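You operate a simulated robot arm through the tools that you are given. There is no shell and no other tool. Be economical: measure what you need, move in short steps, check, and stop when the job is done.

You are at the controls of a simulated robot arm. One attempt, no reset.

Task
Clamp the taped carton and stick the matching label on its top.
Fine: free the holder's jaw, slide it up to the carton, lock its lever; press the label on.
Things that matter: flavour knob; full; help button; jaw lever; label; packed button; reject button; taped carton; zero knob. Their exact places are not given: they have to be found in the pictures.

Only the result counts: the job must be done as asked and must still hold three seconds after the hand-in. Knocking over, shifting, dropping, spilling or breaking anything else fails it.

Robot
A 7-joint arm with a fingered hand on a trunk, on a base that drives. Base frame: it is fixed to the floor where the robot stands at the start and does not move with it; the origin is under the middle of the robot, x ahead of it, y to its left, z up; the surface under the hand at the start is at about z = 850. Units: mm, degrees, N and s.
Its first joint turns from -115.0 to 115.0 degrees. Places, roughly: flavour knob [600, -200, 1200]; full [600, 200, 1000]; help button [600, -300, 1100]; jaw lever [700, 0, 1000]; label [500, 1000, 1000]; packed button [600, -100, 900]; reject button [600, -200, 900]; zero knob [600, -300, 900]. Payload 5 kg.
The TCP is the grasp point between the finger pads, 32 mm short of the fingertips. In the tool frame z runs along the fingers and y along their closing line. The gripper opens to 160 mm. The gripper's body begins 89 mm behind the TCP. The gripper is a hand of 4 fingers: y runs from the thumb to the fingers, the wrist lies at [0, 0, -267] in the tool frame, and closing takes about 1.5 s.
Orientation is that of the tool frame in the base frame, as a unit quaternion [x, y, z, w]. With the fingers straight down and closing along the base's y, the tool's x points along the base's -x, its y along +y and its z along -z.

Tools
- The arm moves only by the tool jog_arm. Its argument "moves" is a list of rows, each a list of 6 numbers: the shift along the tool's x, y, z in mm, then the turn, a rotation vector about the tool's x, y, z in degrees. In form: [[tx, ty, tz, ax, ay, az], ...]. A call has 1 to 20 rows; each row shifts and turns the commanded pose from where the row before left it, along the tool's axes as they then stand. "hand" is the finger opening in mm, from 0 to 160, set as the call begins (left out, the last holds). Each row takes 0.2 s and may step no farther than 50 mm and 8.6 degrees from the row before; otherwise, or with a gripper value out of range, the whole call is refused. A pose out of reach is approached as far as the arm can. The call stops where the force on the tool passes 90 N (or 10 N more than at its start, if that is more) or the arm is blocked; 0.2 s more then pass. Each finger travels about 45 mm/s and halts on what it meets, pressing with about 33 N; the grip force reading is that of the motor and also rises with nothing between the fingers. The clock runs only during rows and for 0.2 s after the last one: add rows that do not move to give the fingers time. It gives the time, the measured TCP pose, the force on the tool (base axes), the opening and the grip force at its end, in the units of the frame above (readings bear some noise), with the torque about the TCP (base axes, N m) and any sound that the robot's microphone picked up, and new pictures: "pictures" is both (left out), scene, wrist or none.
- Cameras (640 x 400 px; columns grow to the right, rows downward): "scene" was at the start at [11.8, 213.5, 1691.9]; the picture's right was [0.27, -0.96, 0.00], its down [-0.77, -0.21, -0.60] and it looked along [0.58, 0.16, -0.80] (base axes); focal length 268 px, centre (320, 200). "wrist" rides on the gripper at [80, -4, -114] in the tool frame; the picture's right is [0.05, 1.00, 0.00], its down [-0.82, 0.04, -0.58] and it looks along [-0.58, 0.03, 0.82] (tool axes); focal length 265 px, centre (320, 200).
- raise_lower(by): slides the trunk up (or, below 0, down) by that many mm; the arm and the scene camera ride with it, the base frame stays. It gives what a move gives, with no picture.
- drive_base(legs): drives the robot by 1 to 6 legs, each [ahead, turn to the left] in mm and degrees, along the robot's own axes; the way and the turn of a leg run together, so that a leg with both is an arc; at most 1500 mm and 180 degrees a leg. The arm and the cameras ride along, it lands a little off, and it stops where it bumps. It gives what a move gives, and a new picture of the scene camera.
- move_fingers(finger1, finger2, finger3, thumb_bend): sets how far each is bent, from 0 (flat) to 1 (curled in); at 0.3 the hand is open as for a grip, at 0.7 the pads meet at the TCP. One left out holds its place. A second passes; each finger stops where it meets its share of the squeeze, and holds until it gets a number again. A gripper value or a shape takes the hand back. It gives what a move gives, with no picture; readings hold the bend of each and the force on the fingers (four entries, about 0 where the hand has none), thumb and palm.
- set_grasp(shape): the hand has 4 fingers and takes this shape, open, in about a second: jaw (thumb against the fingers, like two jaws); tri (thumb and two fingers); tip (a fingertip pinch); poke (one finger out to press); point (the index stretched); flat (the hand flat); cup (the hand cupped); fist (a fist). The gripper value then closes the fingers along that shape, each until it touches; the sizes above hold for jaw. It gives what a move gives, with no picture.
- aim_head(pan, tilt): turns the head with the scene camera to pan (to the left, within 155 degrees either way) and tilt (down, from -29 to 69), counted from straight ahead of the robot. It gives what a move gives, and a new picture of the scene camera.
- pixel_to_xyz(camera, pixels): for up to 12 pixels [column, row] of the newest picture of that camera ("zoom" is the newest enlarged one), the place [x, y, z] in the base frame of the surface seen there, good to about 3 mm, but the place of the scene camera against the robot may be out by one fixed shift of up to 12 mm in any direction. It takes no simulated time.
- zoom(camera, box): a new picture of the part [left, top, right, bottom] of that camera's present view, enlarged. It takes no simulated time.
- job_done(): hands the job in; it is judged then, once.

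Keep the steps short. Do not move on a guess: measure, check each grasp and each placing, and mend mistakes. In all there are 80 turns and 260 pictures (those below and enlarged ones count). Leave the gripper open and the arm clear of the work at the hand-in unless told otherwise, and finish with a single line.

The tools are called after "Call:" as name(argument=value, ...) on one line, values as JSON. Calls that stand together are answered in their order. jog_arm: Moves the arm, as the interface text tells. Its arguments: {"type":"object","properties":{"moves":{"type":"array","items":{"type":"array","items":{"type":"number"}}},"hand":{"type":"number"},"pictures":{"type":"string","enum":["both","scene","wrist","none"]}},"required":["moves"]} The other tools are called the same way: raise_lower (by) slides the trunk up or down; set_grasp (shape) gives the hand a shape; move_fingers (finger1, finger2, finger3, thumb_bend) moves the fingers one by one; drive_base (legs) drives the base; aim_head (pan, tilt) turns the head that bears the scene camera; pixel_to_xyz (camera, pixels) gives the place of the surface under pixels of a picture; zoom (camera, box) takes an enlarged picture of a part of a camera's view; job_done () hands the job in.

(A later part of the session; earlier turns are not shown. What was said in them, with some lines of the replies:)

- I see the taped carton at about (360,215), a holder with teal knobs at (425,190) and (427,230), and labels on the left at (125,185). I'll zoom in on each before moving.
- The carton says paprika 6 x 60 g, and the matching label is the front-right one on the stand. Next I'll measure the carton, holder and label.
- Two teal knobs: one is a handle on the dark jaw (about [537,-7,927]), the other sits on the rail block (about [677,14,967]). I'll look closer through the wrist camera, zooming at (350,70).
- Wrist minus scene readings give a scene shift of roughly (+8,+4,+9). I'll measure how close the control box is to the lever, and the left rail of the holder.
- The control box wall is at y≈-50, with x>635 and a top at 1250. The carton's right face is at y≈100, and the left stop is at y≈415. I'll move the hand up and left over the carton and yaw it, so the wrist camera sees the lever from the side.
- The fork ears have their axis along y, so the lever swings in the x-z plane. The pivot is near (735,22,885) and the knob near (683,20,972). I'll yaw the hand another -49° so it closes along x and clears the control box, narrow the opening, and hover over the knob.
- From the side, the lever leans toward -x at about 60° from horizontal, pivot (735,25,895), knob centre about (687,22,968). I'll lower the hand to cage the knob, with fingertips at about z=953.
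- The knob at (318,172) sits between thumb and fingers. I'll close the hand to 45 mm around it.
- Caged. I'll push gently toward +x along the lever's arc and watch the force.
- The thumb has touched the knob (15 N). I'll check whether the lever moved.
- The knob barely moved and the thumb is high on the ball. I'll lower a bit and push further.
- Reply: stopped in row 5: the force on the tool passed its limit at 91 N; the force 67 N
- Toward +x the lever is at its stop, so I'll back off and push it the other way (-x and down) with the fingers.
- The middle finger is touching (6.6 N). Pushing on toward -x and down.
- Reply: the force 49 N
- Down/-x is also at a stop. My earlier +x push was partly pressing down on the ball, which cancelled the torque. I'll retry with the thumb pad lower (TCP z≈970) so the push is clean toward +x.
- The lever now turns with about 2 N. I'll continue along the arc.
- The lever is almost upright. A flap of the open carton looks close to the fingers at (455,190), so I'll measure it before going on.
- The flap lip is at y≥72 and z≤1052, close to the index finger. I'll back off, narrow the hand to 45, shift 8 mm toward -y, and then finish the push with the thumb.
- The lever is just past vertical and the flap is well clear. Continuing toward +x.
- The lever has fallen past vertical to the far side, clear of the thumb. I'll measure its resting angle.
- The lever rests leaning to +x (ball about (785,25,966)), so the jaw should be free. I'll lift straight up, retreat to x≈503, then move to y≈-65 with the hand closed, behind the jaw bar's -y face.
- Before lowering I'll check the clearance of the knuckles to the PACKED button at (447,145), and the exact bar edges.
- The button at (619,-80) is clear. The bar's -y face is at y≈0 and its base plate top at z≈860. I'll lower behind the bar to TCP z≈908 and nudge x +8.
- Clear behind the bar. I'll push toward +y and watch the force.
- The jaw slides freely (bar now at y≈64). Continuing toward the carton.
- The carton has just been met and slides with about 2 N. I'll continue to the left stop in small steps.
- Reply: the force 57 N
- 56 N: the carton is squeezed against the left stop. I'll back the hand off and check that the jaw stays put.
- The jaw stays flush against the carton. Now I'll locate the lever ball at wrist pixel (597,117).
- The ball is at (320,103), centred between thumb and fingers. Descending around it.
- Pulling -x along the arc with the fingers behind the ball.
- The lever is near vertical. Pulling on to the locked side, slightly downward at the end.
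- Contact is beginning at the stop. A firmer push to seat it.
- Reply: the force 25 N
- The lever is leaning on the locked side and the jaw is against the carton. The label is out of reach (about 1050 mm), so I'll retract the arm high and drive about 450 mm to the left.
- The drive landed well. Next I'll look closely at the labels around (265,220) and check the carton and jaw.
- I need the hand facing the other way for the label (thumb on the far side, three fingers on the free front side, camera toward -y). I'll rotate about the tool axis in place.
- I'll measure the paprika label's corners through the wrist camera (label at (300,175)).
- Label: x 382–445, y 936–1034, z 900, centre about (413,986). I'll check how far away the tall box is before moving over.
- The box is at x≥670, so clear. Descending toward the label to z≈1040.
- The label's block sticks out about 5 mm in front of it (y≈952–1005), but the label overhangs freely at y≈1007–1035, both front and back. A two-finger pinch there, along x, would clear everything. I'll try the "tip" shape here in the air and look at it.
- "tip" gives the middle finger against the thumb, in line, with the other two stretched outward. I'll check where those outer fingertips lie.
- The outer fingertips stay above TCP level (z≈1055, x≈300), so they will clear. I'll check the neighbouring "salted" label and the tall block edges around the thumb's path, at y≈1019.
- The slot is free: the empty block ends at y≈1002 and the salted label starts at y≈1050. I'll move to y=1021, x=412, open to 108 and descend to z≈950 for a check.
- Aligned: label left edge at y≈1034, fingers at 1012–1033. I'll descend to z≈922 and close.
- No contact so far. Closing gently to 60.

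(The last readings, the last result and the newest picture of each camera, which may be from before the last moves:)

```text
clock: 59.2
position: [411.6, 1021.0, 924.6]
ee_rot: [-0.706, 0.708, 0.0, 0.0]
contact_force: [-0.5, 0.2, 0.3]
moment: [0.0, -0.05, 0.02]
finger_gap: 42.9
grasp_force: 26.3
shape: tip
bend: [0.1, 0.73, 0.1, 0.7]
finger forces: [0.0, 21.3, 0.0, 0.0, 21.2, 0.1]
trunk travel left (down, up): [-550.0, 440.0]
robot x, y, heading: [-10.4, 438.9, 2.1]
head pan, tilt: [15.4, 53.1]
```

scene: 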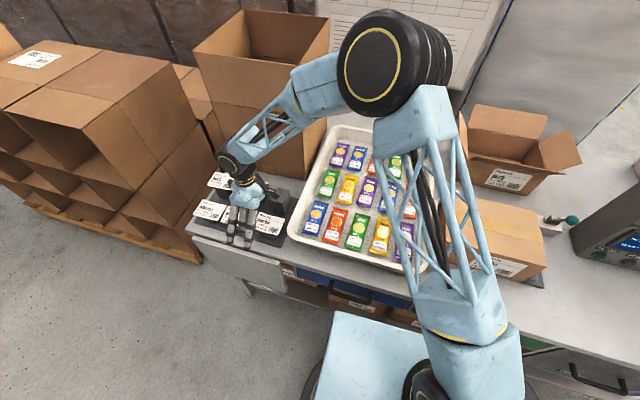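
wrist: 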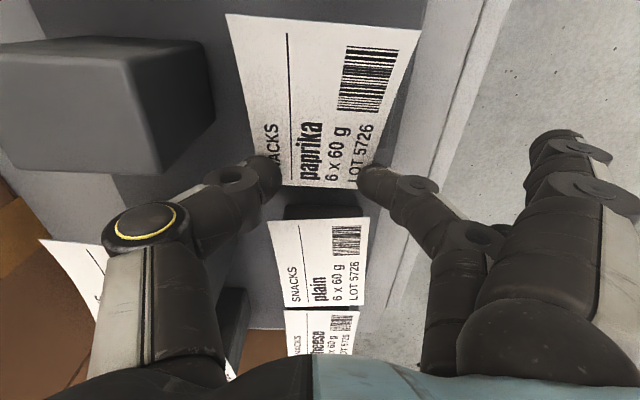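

Call:
zoom(camera="wrist", box=[200, 0, 460, 220])

Call:
pixel_to_xyz(camera="wrist", pixels=[[230, 18], [415, 32], [300, 180], [345, 180], [320, 100], [270, 165], [375, 180], [290, 120]])

Call:
zoom(camera="scene", box=[220, 180, 310, 260])

```text
1.82 times, centred on (330, 110) of wrist
```

zoom: 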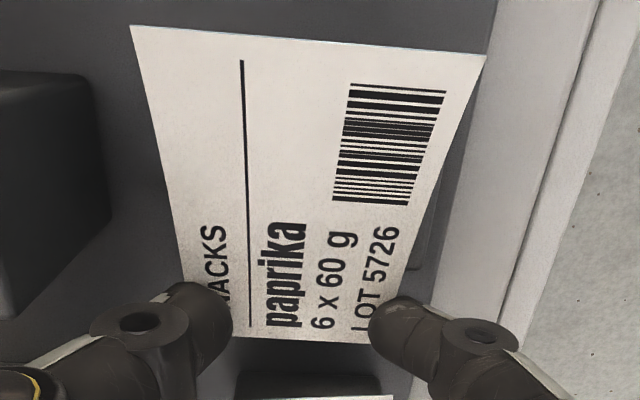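

```text
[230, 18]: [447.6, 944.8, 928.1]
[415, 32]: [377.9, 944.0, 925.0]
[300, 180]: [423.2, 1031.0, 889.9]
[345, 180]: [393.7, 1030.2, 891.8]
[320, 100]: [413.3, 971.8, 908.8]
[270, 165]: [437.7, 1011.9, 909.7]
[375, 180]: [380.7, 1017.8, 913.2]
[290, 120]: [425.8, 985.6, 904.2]
```

```text
5.00 times, centred on (265, 220) of scene
```

zoom: 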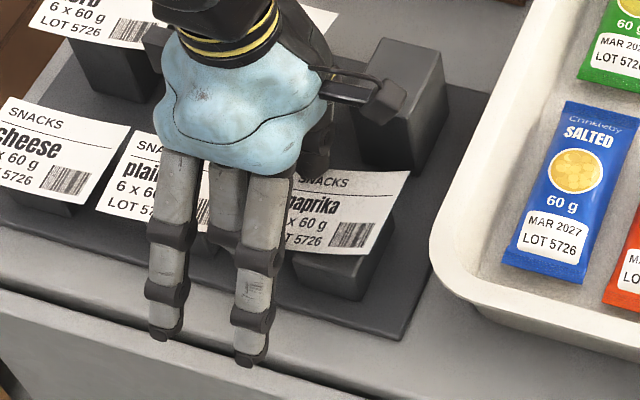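

The label is pinched but tilted about 22° (left edge down, right edge up). I'll lift a little and see whether it's held firmly.

Call:
jog_arm(moves=[[0, 0, -6, 0, 0, 0], [0, 0, -8, 0, 0, 0], [0, 0, -10, 0, 0, 0], [0, 0, -10, 0, 0, 0]], pictures="both")

Call:
pixel_to_xyz(camera="wrist", pixels=[[230, 18], [415, 32], [300, 180], [345, 180], [320, 100]])

Call:
zoom(camera="scene", box=[220, 170, 310, 250])

```text
clock: 60.2
position: [411.1, 1018.9, 958.3]
ee_rot: [-0.706, 0.708, -0.001, 0.0]
contact_force: [-0.2, 0.2, -0.4]
moment: [0.0, -0.02, 0.02]
finger_gap: 42.8
grasp_force: 33.0
shape: tip
bend: [0.28, 0.73, 0.28, 0.7]
finger forces: [0.0, 27.1, 0.0, 0.0, 27.1, 0.0]
trunk travel left (down, up): [-550.0, 440.0]
robot x, y, heading: [-8.5, 439.4, 1.9]
head pan, tilt: [15.4, 53.1]
```

scene: 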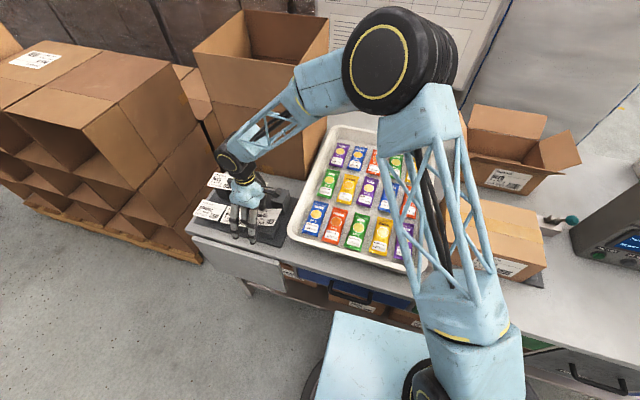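
wrist: 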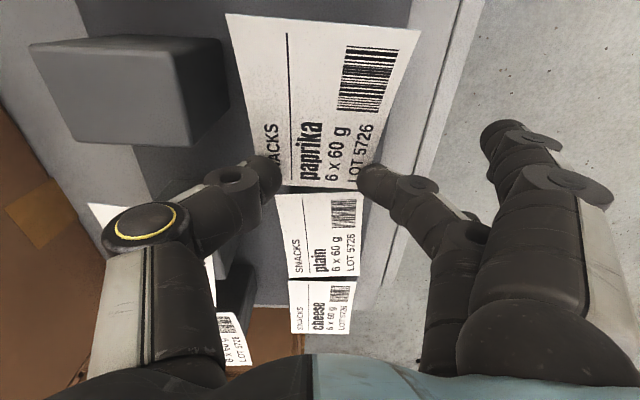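

```text
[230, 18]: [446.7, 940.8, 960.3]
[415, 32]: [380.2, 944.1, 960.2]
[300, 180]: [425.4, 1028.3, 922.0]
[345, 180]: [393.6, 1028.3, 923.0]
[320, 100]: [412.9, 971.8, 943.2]
```

```text
5.00 times, centred on (265, 210) of scene
```

zoom: 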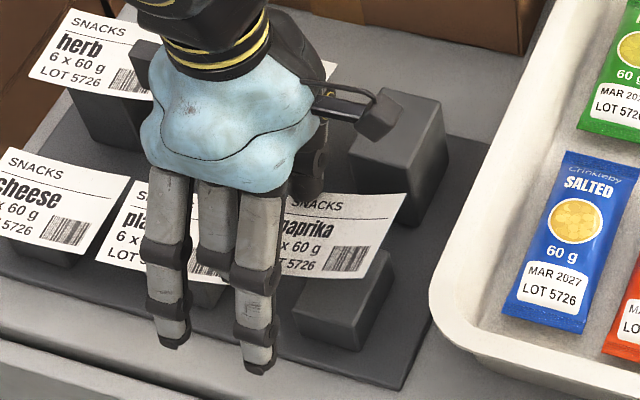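

The label is held firmly, pinched right at the fingertips. It's tilted 23.8° about x, which I can level by tilting the hand. I'll lift and carry it over to above the carton.

Call:
jog_arm(moves=[[0, 0, -30, 0, 0, 0], [0, 0, -45, 0, 0, 0], [0, 0, -45, 0, 0, 0], [0, 0, -45, 0, 0, 0]], pictures="none")

Call:
jog_arm(moves=[[30, -8, 0, 0, 0, 0], [40, -10, 0, 0, 0, 0], [44, -11, 0, 0, 0, 0], [44, -11, 0, 0, 0, 0], [44, -11, 0, 0, 0, 0], [44, -11, 0, 0, 0, 0], [44, -11, 0, 0, 0, 0], [44, -11, 0, 0, 0, 0], [44, -11, 0, 0, 0, 0], [44, -11, 0, 0, 0, 0], [44, -11, 0, 0, 0, 0], [44, -11, 0, 0, 0, 0], [44, -11, 0, 0, 0, 0], [44, -11, 0, 0, 0, 0], [44, -11, 0, 0, 0, 0], [40, -11, 0, 0, 0, 0], [15, 0, 0, 0, 0, 0]], pictures="both")

```text
clock: 61.2
position: [410.6, 1021.0, 1124.4]
ee_rot: [-0.707, 0.708, -0.001, 0.001]
contact_force: [-0.5, -0.9, -1.0]
moment: [0.03, 0.0, 0.0]
finger_gap: 42.8
grasp_force: 33.2
shape: tip
bend: [0.28, 0.73, 0.28, 0.7]
finger forces: [0.0, 27.1, 0.0, 0.0, 27.2, 0.1]
trunk travel left (down, up): [-550.0, 440.0]
robot x, y, heading: [-7.6, 441.7, 1.9]
head pan, tilt: [15.4, 53.1]
```

```text
clock: 64.8
position: [576.9, 321.3, 1125.8]
ee_rot: [-0.705, 0.709, 0.0, 0.0]
contact_force: [-0.4, -0.4, 0.1]
moment: [-0.02, -0.03, 0.04]
finger_gap: 42.3
grasp_force: 32.7
shape: tip
bend: [0.28, 0.73, 0.28, 0.7]
finger forces: [0.1, 27.0, 0.0, 0.1, 27.1, 0.0]
trunk travel left (down, up): [-550.0, 440.0]
robot x, y, heading: [-6.2, 438.9, 2.1]
head pan, tilt: [15.4, 53.1]
```

scene: 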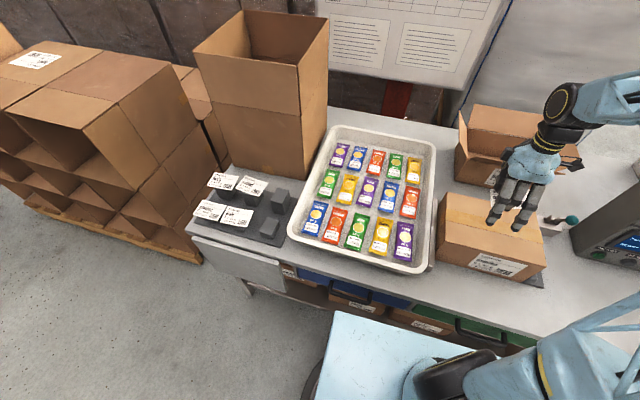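
wrist: 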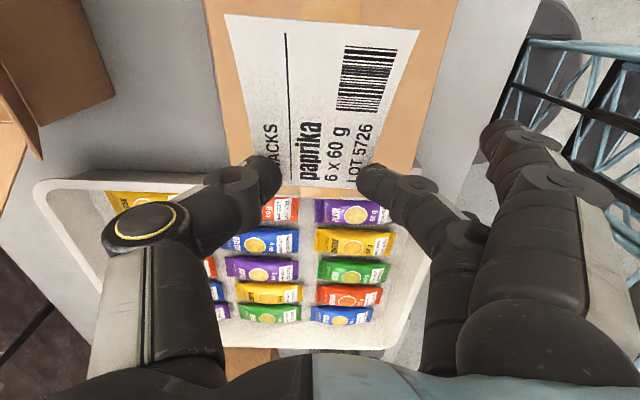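

The label made the trip. I'll measure the carton top's edges and the label from the wrist camera.

Call:
pixel_to_xyz(camera="wrist", pixels=[[207, 20], [450, 20], [415, 180], [300, 192], [232, 18], [413, 32], [300, 180], [345, 180], [440, 100], [218, 90], [320, 100]])

Call:
pixel_to_xyz(camera="scene", pixels=[[438, 245], [447, 195], [541, 222], [540, 268], [490, 232], [470, 240]])

Call:
zoom(camera="scene", box=[420, 140, 600, 290])

```text
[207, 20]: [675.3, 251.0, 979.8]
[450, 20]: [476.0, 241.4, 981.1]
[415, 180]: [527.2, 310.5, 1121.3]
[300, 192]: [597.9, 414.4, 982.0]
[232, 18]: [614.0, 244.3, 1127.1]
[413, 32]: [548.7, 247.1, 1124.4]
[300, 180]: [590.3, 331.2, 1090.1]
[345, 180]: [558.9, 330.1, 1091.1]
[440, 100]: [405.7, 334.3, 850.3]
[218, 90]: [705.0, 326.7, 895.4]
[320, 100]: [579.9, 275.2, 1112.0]
```

```text
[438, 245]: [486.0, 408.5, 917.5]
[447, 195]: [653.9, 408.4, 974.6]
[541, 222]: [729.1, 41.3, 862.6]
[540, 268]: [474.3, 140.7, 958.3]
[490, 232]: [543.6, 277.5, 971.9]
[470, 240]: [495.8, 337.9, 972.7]
```

```text
2.67 times, centred on (510, 215) of scene
```

zoom: 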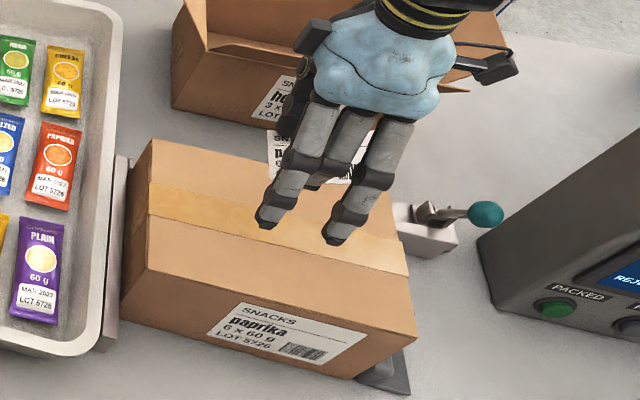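

Before tilting, I'll check how low the two idle fingers hang relative to the pinch.

Call:
pixel_to_xyz(camera="wrist", pixels=[[488, 130], [495, 125], [500, 140], [505, 165], [365, 172], [375, 165], [265, 160], [370, 180]])

Call:
zoom(camera="wrist", box=[230, 90, 640, 330])

```text
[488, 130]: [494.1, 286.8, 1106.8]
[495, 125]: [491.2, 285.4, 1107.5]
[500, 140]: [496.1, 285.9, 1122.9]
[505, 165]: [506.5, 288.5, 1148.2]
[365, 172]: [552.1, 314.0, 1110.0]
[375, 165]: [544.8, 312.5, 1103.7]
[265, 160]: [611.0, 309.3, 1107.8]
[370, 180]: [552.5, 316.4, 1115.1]
```

```text
1.56 times, centred on (435, 210) of wrist
```

zoom: 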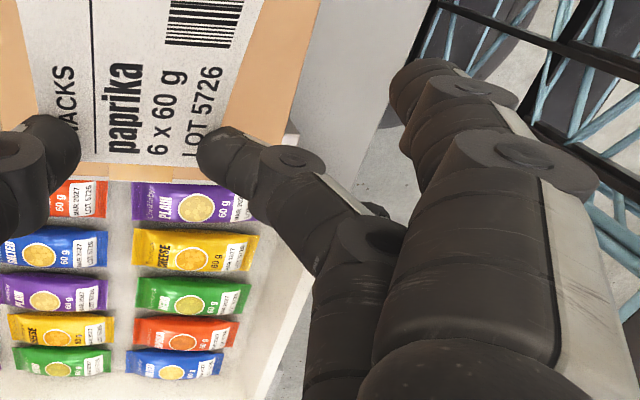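

Tilted, the idle index finger would hang about 12 mm below the label. I'll first lower to just above the carton without tilting, then straighten the idle fingers. If the grip slips there, the label only settles onto the top.

Call:
jog_arm(moves=[[0, 0, 30, 0, 0, 0], [0, 0, 30, 0, 0, 0], [0, 0, 25, 0, 0, 0], [0, 0, 13, 0, 0, 0]], pictures="none")

Call:
move_fingers(finger1=0, finger3=0)

Call:
jog_arm(moves=[[0, 0, 0, 0, 0, 0]], pictures="wrist")

```text
clock: 65.8
position: [579.9, 322.0, 1025.4]
ee_rot: [-0.706, 0.709, 0.0, 0.001]
contact_force: [0.2, -0.6, -0.4]
moment: [0.0, 0.01, -0.02]
finger_gap: 42.6
grasp_force: 33.4
shape: tip
bend: [0.28, 0.73, 0.28, 0.7]
finger forces: [0.0, 26.9, 0.0, 0.0, 27.0, 0.0]
trunk travel left (down, up): [-550.0, 440.0]
robot x, y, heading: [-14.2, 440.1, 2.3]
head pan, tilt: [15.4, 53.1]
```

```text
clock: 66.8
position: [579.2, 321.1, 1026.2]
ee_rot: [-0.706, 0.709, -0.001, 0.0]
contact_force: [-0.3, -0.1, -0.2]
moment: [0.0, -0.05, 0.03]
finger_gap: 149.6
grasp_force: 27.2
shape: fingers
bend: [0.0, 0.73, 0.0, 0.7]
finger forces: [0.1, 27.0, 0.1, 0.1, 26.9, 0.1]
trunk travel left (down, up): [-550.0, 440.0]
robot x, y, heading: [-12.1, 438.5, 2.2]
head pan, tilt: [15.4, 53.1]
```

```text
clock: 67.2
position: [579.0, 320.4, 1025.6]
ee_rot: [-0.706, 0.708, -0.001, 0.0]
contact_force: [0.5, 0.6, 0.3]
moment: [0.01, -0.03, -0.01]
finger_gap: 149.8
grasp_force: 26.8
shape: fingers
bend: [0.0, 0.73, 0.0, 0.7]
finger forces: [0.1, 27.0, 0.1, 0.0, 27.0, 0.1]
trunk travel left (down, up): [-550.0, 440.0]
robot x, y, heading: [-13.1, 439.7, 1.7]
head pan, tilt: [15.4, 53.1]
```

wrist: 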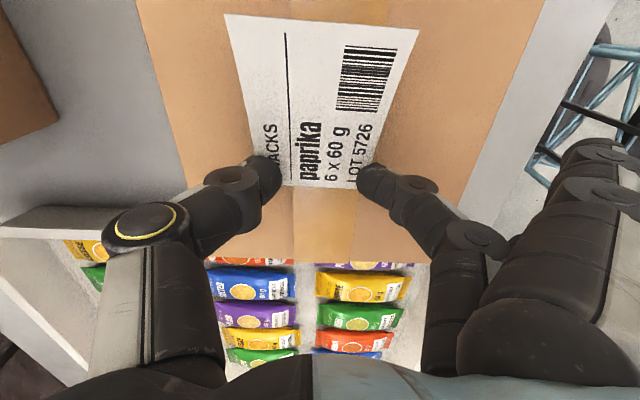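

The grip held (27 N) and the idle fingers are straight. Now I'll raise 20 mm and tilt the hand 23.5° to level the label.

Call:
jog_arm(moves=[[0, 0, -20, 0, 0, 0], [0, 0, 0, 0, -7.9, 0], [0, 0, 0, 0, -7.8, 0], [0, 0, 0, 0, -7.8, 0]], pictures="both")

Call:
pixel_to_xyz(camera="wrist", pixels=[[232, 18], [413, 32], [300, 180], [345, 180], [320, 100], [200, 60], [450, 60]])

Call:
zoom(camera="scene", box=[420, 140, 600, 290])

```text
clock: 68.2
position: [580.8, 320.6, 1046.1]
ee_rot: [-0.69, 0.694, 0.144, 0.146]
contact_force: [0.5, -0.3, 0.7]
moment: [0.0, -0.02, 0.0]
finger_gap: 149.6
grasp_force: 26.4
shape: fingers
bend: [0.0, 0.73, 0.0, 0.7]
finger forces: [0.0, 26.8, 0.0, 0.1, 26.8, 0.1]
trunk travel left (down, up): [-550.0, 440.0]
robot x, y, heading: [-14.4, 447.7, 2.1]
head pan, tilt: [15.4, 53.1]
```

scene: 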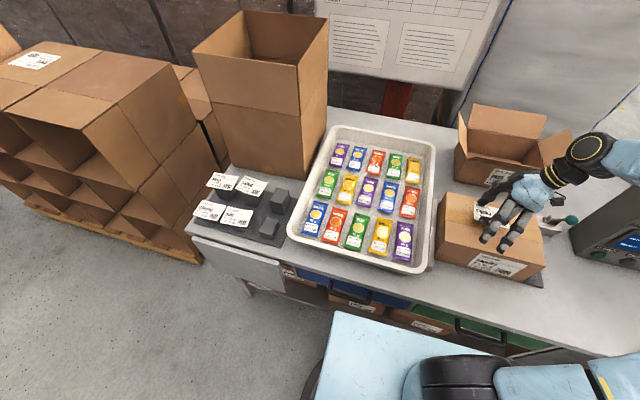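
wrist: 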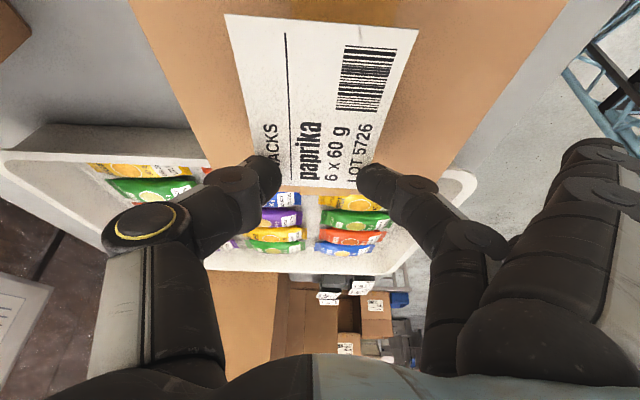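

```text
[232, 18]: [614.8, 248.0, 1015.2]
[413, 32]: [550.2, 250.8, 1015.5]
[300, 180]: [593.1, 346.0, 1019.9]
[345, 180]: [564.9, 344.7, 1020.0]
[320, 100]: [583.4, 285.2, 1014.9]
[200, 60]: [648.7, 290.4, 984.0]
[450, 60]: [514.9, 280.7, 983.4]
```

```text
2.67 times, centred on (510, 215) of scene
```

zoom: 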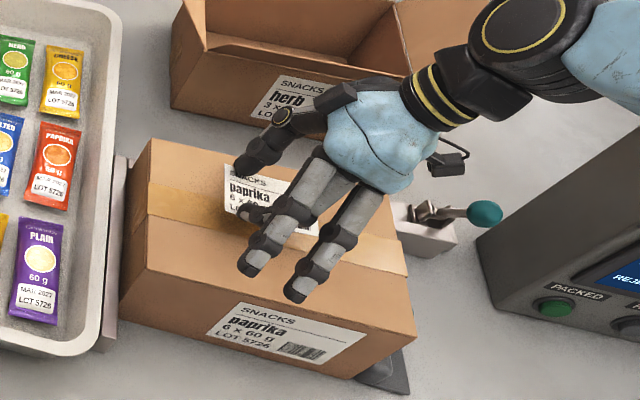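

The label is level within 3°. I'll trim 2.5°, centre it 9 mm toward -y, and lower to just above the carton.

Call:
jog_arm(moves=[[8.4, 0, -3.2, 0, 2.5, 0], [3.6, 0, 9.3, 0, 0, 0], [2.9, 0, 7.5, 0, 0, 0], [2.9, 0, 7.5, 0, 0, 0]], pictures="wrist")

Call:
pixel_to_xyz(camera="wrist", pixels=[[232, 18], [413, 32], [300, 180], [345, 180], [320, 100], [200, 60], [450, 60]])

```text
clock: 69.2
position: [580.1, 311.9, 1019.6]
ee_rot: [-0.694, 0.696, 0.128, 0.129]
contact_force: [-0.2, 0.1, -0.4]
moment: [-0.02, 0.03, 0.01]
finger_gap: 149.6
grasp_force: 26.8
shape: fingers
bend: [0.0, 0.73, 0.0, 0.7]
finger forces: [0.0, 26.8, 0.0, 0.0, 26.9, 0.0]
trunk travel left (down, up): [-550.0, 440.0]
robot x, y, heading: [-8.4, 443.2, 2.0]
head pan, tilt: [15.4, 53.1]
```

wrist: 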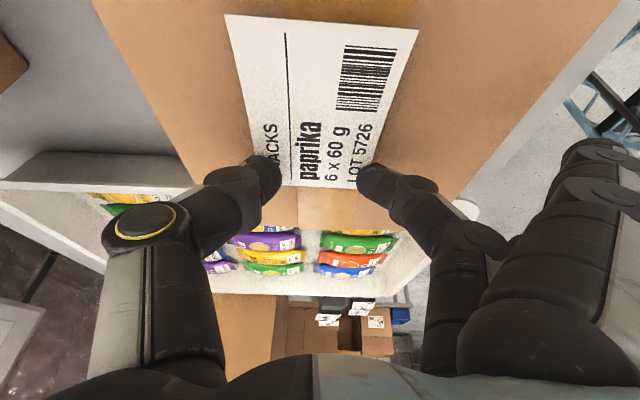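

```text
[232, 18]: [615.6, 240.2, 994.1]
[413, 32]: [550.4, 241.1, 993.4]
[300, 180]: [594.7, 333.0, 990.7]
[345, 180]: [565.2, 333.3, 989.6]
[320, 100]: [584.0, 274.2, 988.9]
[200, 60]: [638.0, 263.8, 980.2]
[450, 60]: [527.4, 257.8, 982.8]
```

About 9 mm remain. Lowering in 3 mm steps and pressing lightly.

Call:
jog_arm(moves=[[1.1, 0, 2.8, 0, 0, 0], [1.1, 0, 2.8, 0, 0, 0], [1.1, 0, 2.8, 0, 0, 0], [1.1, 0, 2.8, 0, 0, 0]], pictures="wrist")

Call:
pixel_to_xyz(camera="wrist", pixels=[[232, 18], [413, 32], [300, 180], [345, 180], [320, 100], [200, 60], [450, 60]])

```text
clock: 70.2
position: [580.6, 313.4, 1013.4]
ee_rot: [-0.694, 0.696, 0.126, 0.132]
contact_force: [-2.3, -1.8, 58.6]
moment: [0.34, -0.39, -0.08]
finger_gap: 149.7
grasp_force: 55.1
shape: fingers
bend: [0.0, 0.74, 0.0, 0.7]
finger forces: [0.1, 46.0, 0.0, 0.0, 65.3, 0.0]
trunk travel left (down, up): [-550.0, 440.0]
robot x, y, heading: [-11.5, 442.1, 2.1]
head pan, tilt: [15.4, 53.1]
```

wrist: 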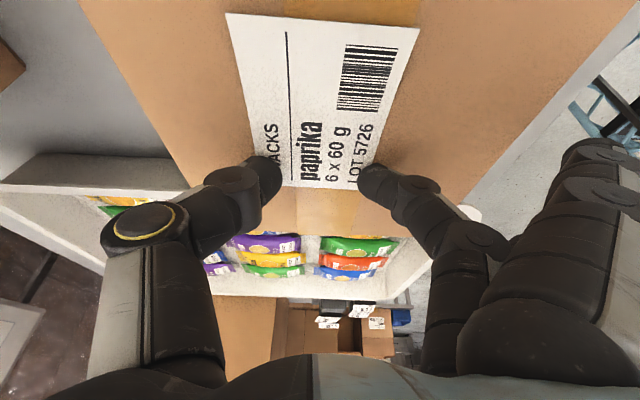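

```text
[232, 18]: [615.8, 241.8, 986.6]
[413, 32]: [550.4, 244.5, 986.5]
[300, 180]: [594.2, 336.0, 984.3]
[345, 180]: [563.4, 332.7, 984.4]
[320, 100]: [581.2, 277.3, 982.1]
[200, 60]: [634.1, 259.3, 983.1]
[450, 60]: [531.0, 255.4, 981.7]
```

The label is on the carton with 58 N. I'll ease off about 3 mm, then open the pinch.

Call:
jog_arm(moves=[[-1.1, 0, -2.8, 0, 0, 0]], pictures="none")

Call:
move_fingers(finger2=0.45, thumb_bend=0.45)

Call:
jog_arm(moves=[[0, 0, 0, 0, 0, 0]], pictures="wrist")

Call:
pixel_to_xyz(camera="wrist", pixels=[[232, 18], [413, 32], [300, 180], [345, 180], [320, 100], [200, 60], [450, 60]])

```text
clock: 70.6
position: [580.8, 312.2, 1012.8]
ee_rot: [-0.695, 0.696, 0.127, 0.131]
contact_force: [1.8, 2.5, 49.9]
moment: [0.32, -0.85, -0.06]
finger_gap: 149.5
grasp_force: 52.2
shape: fingers
bend: [0.0, 0.74, 0.0, 0.7]
finger forces: [0.1, 38.5, 0.0, 0.0, 65.8, 0.0]
trunk travel left (down, up): [-550.0, 440.0]
robot x, y, heading: [-12.6, 439.1, 2.0]
head pan, tilt: [15.4, 53.1]
```

```text
clock: 71.1
position: [583.1, 312.2, 1018.4]
ee_rot: [-0.694, 0.697, 0.123, 0.134]
contact_force: [-8.5, -4.9, 67.4]
moment: [0.28, -0.76, -0.18]
finger_gap: 149.8
grasp_force: 33.8
shape: fingers
bend: [0.0, 0.61, 0.0, 0.57]
finger forces: [0.0, 17.7, 0.0, 0.0, 50.1, 0.1]
trunk travel left (down, up): [-550.0, 440.0]
robot x, y, heading: [-9.7, 442.0, 1.9]
head pan, tilt: [15.4, 53.1]
stopped: the force on the tool passed its limit at 94 N (the readings are from after the stop); the commanded pose is now the measured one
```

```text
clock: 71.5
position: [583.5, 310.8, 1018.8]
ee_rot: [-0.694, 0.697, 0.123, 0.134]
contact_force: [-6.3, -9.0, 90.4]
moment: [0.32, -1.6, -0.42]
finger_gap: 150.7
grasp_force: 45.9
shape: fingers
bend: [0.0, 0.61, 0.0, 0.56]
finger forces: [0.0, 19.6, 0.1, 0.1, 70.8, 0.0]
trunk travel left (down, up): [-550.0, 440.0]
robot x, y, heading: [-9.7, 442.0, 2.0]
head pan, tilt: [15.4, 53.1]
```

wrist: 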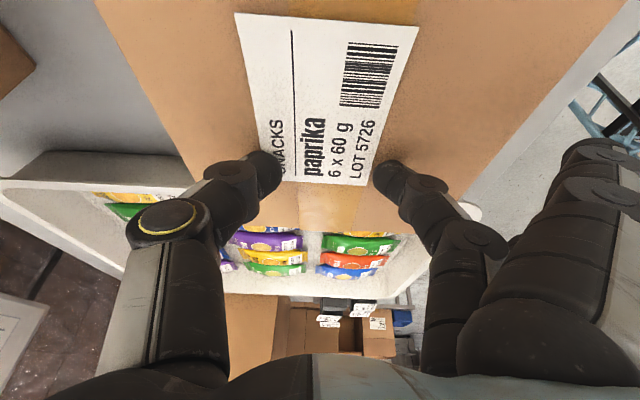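

```text
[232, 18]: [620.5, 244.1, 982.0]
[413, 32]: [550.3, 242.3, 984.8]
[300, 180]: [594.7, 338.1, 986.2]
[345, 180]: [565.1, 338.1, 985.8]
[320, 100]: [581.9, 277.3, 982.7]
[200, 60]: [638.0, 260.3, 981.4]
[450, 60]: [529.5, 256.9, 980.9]
```

Opening made the fingertips push down. The label lies flat and is released, so I'll lift straight up gently.

Call:
jog_arm(moves=[[-1.8, 0, -4.7, 0, 0, 0], [-2.9, 0, -7.5, 0, 0, 0]], pictures="wrist")

Call:
pixel_to_xyz(camera="wrist", pixels=[[240, 22], [410, 35], [300, 180], [345, 180], [320, 100]])

```text
clock: 72.1
position: [582.9, 311.9, 1023.0]
ee_rot: [-0.694, 0.696, 0.128, 0.13]
contact_force: [-0.1, -0.4, 0.4]
moment: [-0.03, 0.0, 0.01]
finger_gap: 177.8
grasp_force: 0.0
shape: fingers
bend: [0.0, 0.45, 0.0, 0.45]
finger forces: [0.1, 0.0, 0.0, 0.0, 0.1, 0.0]
trunk travel left (down, up): [-550.0, 440.0]
robot x, y, heading: [-8.5, 438.7, 2.1]
head pan, tilt: [15.4, 53.1]
```

wrist: 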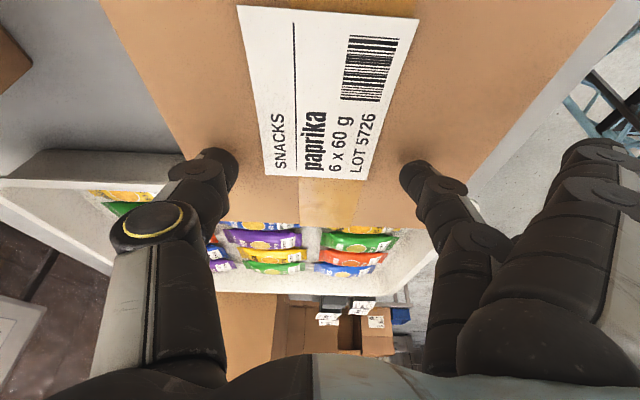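

```text
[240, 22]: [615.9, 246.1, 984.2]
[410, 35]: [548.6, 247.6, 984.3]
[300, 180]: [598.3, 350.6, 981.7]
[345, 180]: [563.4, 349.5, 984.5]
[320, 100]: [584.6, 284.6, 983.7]
```

The label lies flat and free on the top (z≈984). I'll raise, undo the tilt, and make a closed hand to press it on.

Call:
jog_arm(moves=[[-16, 0, -42, 0, 0, 0], [-16, 0, -42, 0, 0, 0], [0, 0, 0, 0, 7, 0], [0, 0, 0, 0, 7, 0], [0, 0, 0, 0, 7, 0]], pictures="none")

Call:
set_grasp(shape="jaw")

Call:
jog_arm(moves=[[0, 0, 0, 0, 0, 0], [0, 0, 0, 0, 0, 0], [0, 0, 0, 0, 0, 0], [0, 0, 0, 0, 0, 0], [0, 0, 0, 0, 0, 0], [0, 0, 0, 0, 0, 0], [0, 0, 0, 0, 0, 0], [0, 0, 0, 0, 0, 0]], hand=0, pictures="both")

Call:
zoom(camera="scene", box=[420, 140, 600, 290])

```text
clock: 73.3
position: [582.6, 312.6, 1115.7]
ee_rot: [-0.706, 0.709, -0.004, 0.001]
contact_force: [0.1, 0.0, -0.8]
moment: [-0.03, 0.0, -0.02]
finger_gap: 177.5
grasp_force: 0.1
shape: fingers
bend: [0.0, 0.45, 0.0, 0.45]
finger forces: [0.0, 0.0, 0.0, 0.0, 0.0, 0.0]
trunk travel left (down, up): [-550.0, 440.0]
robot x, y, heading: [-11.6, 440.9, 1.9]
head pan, tilt: [15.4, 53.1]
```

```text
clock: 74.2
position: [583.5, 312.4, 1114.7]
ee_rot: [-0.705, 0.709, -0.003, 0.002]
contact_force: [0.2, -0.8, 0.1]
moment: [-0.03, -0.01, 0.01]
finger_gap: 159.9
grasp_force: 0.1
shape: jaw
bend: [0.3, 0.3, 0.3, 0.3]
finger forces: [0.1, 0.0, 0.0, 0.0, 0.1, 0.0]
trunk travel left (down, up): [-550.0, 440.0]
robot x, y, heading: [-8.9, 439.4, 2.1]
head pan, tilt: [15.4, 53.1]
```

```text
clock: 76.0
position: [581.5, 312.3, 1116.0]
ee_rot: [-0.706, 0.708, -0.003, 0.002]
contact_force: [0.2, 0.1, -0.6]
moment: [0.0, -0.03, -0.01]
finger_gap: 0.3
grasp_force: 0.0
shape: jaw
bend: [0.7, 0.7, 0.7, 0.7]
finger forces: [0.0, 0.0, 0.0, 0.0, 0.0, 0.0]
trunk travel left (down, up): [-550.0, 440.0]
robot x, y, heading: [-12.7, 443.9, 2.0]
head pan, tilt: [15.4, 53.1]
```

scene: 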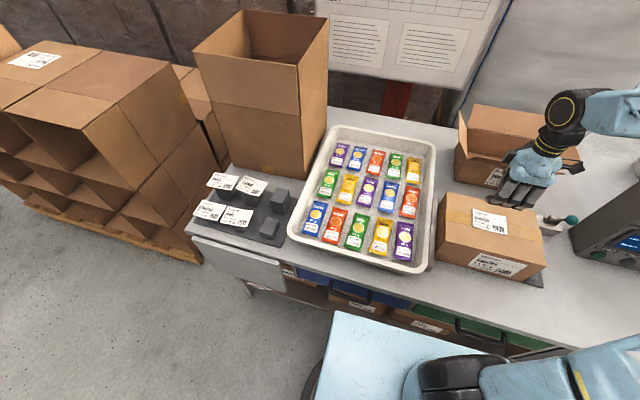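
wrist: 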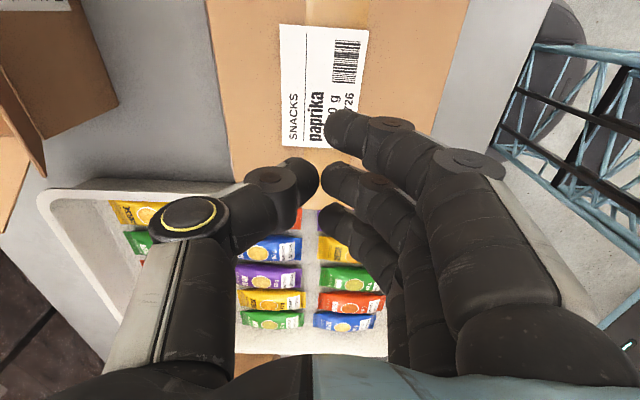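

```text
2.67 times, centred on (510, 215) of scene
```

zoom: 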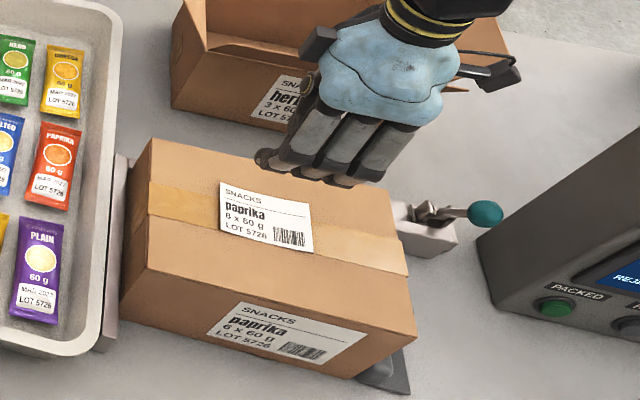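

The label sits neatly on the top. I'll press the closed fingertips on its centre.

Call:
jog_arm(moves=[[18, 0, 30, 0, 0, 0], [0, 0, 30, 0, 0, 0], [0, 0, 25, 0, 0, 0], [0, 0, 8, 0, 0, 0], [0, 0, 4, 0, 0, 0], [0, 0, 4, 0, 0, 0]], pictures="none")

```text
clock: 77.4
position: [583.4, 292.3, 1017.8]
ee_rot: [-0.705, 0.709, -0.004, 0.004]
contact_force: [-3.7, -1.3, 31.5]
moment: [-0.02, 0.48, 0.0]
finger_gap: 0.2
grasp_force: 33.1
shape: jaw
bend: [0.7, 0.68, 0.7, 0.67]
finger forces: [0.0, 0.0, 0.0, 0.1, 0.1, 0.0]
trunk travel left (down, up): [-550.0, 440.0]
robot x, y, heading: [-8.8, 438.9, 1.7]
head pan, tilt: [15.4, 53.1]
```

31 N at the centre. I'll hold briefly, then press the two ends of the label too.

Call:
jog_arm(moves=[[0, 0, 2, 0, 0, 0], [0, 0, 0, 0, 0, 0], [0, 0, 0, 0, 0, 0], [0, 0, -15, 0, 0, 0], [25, 0, 0, 0, 0, 0], [0, 0, 10, 0, 0, 0], [0, 0, 4, 0, 0, 0], [0, 0, 1, 0, 0, 0]], pictures="none")

Call:
jog_arm(moves=[[0, 0, -15, 0, 0, 0], [-25, 0, 0, 0, 0, 0], [-25, 0, 0, 0, 0, 0], [0, 0, 10, 0, 0, 0], [0, 0, 4, 0, 0, 0], [0, 0, 1, 0, 0, 0]], pictures="none")

Call:
jog_arm(moves=[[0, 0, -10, 0, 0, 0], [0, 0, -40, 0, 0, 0], [0, 0, -45, 0, 0, 0], [0, 0, -45, 0, 0, 0], [-30, 0, -30, 0, 0, 0], [-30, 0, -30, 0, 0, 0], [-40, 0, 0, 0, 0, 0], [-40, 0, 0, 0, 0, 0], [-40, 0, 0, 0, 0, 0]], hand=160, pictures="both")

Call:
zoom(camera="scene", box=[420, 140, 600, 290])

Call:
zoom(camera="scene", box=[185, 100, 445, 280])

```text
clock: 79.2
position: [583.5, 269.7, 1016.4]
ee_rot: [-0.705, 0.709, -0.005, 0.003]
contact_force: [-2.0, 3.8, 34.4]
moment: [0.13, 0.52, -0.06]
finger_gap: 0.0
grasp_force: 32.7
shape: jaw
bend: [0.7, 0.68, 0.7, 0.68]
finger forces: [0.0, 0.0, 0.1, 0.0, 0.1, 0.0]
trunk travel left (down, up): [-550.0, 440.0]
robot x, y, heading: [-13.4, 441.2, 2.0]
head pan, tilt: [15.4, 53.1]
```

```text
clock: 80.6
position: [582.6, 317.6, 1016.7]
ee_rot: [-0.705, 0.71, -0.006, 0.003]
contact_force: [-1.7, -5.0, 48.4]
moment: [-0.1, 0.69, 0.07]
finger_gap: 0.0
grasp_force: 32.5
shape: jaw
bend: [0.7, 0.69, 0.7, 0.68]
finger forces: [0.1, 0.1, 0.1, 0.1, 0.0, 0.1]
trunk travel left (down, up): [-550.0, 440.0]
robot x, y, heading: [-14.7, 439.5, 1.9]
head pan, tilt: [15.4, 53.1]
```

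```text
clock: 82.6
position: [582.7, 499.5, 1213.3]
ee_rot: [-0.706, 0.709, -0.004, 0.001]
contact_force: [0.3, 0.0, 0.0]
moment: [-0.02, -0.05, -0.02]
finger_gap: 159.9
grasp_force: 0.2
shape: jaw
bend: [0.3, 0.3, 0.3, 0.3]
finger forces: [0.0, 0.1, 0.0, 0.1, 0.0, 0.1]
trunk travel left (down, up): [-550.0, 440.0]
robot x, y, heading: [-8.6, 441.9, 2.1]
head pan, tilt: [15.4, 53.1]
```

scene: 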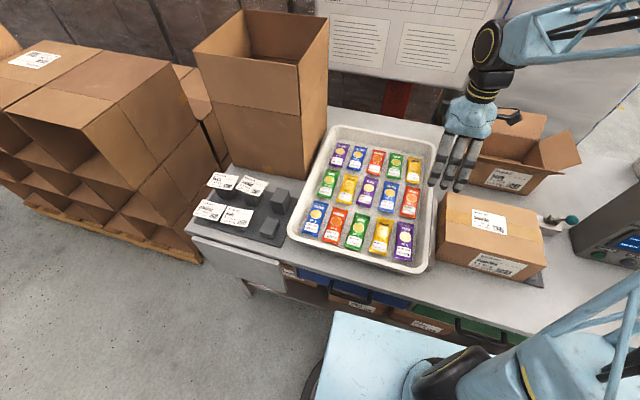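
wrist: 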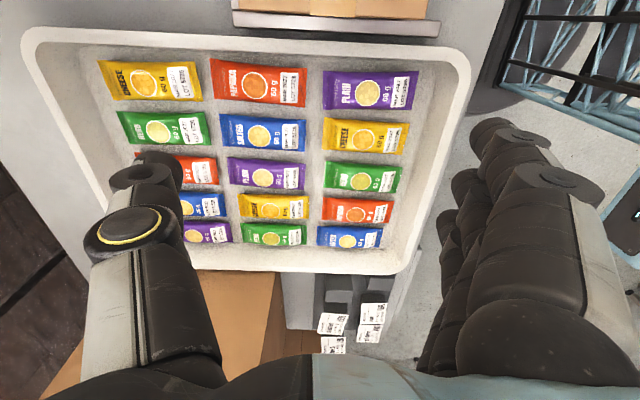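

```text
2.67 times, centred on (510, 215) of scene
```

zoom: 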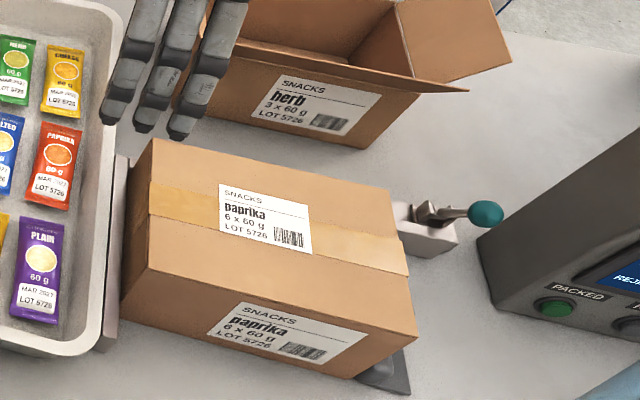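

```text
2.22 times, centred on (315, 190) of scene
```

zoom: 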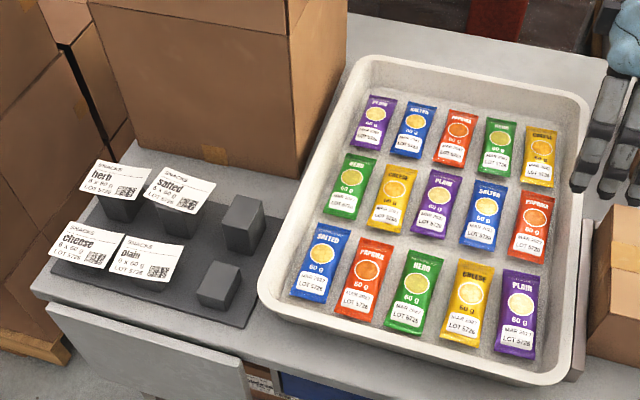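

The label is on and the neighbours are untouched. One last check of the lever ball and jaw positions.

Call:
pixel_to_xyz(camera="scene", pixels=[[571, 219], [555, 219], [545, 219], [538, 280], [544, 268], [447, 195]])

Call:
zoom(camera="scene", box=[500, 190, 600, 300])

```text
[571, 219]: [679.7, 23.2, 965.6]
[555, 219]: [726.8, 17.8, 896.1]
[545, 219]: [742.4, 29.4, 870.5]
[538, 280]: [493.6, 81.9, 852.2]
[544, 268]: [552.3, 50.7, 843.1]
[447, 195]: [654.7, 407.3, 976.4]
```

```text
3.64 times, centred on (550, 245) of scene
```

zoom: 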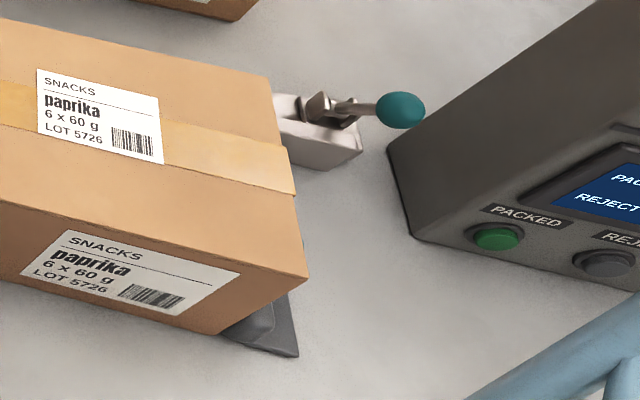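

The lever ball is back at its original locked place (about [687,25,973] with the scene shift applied). The jaw is against the carton, the label is flat on the top, and the hand is open and clear. I'm handing in.

Call:
job_done()

```text
The job is handed in.
```

The taped carton is clamped between the left stop and the jaw with the lever back in its locked position, and the paprika label is pressed flat on its top; I have handed the job in but have not seen the verdict.
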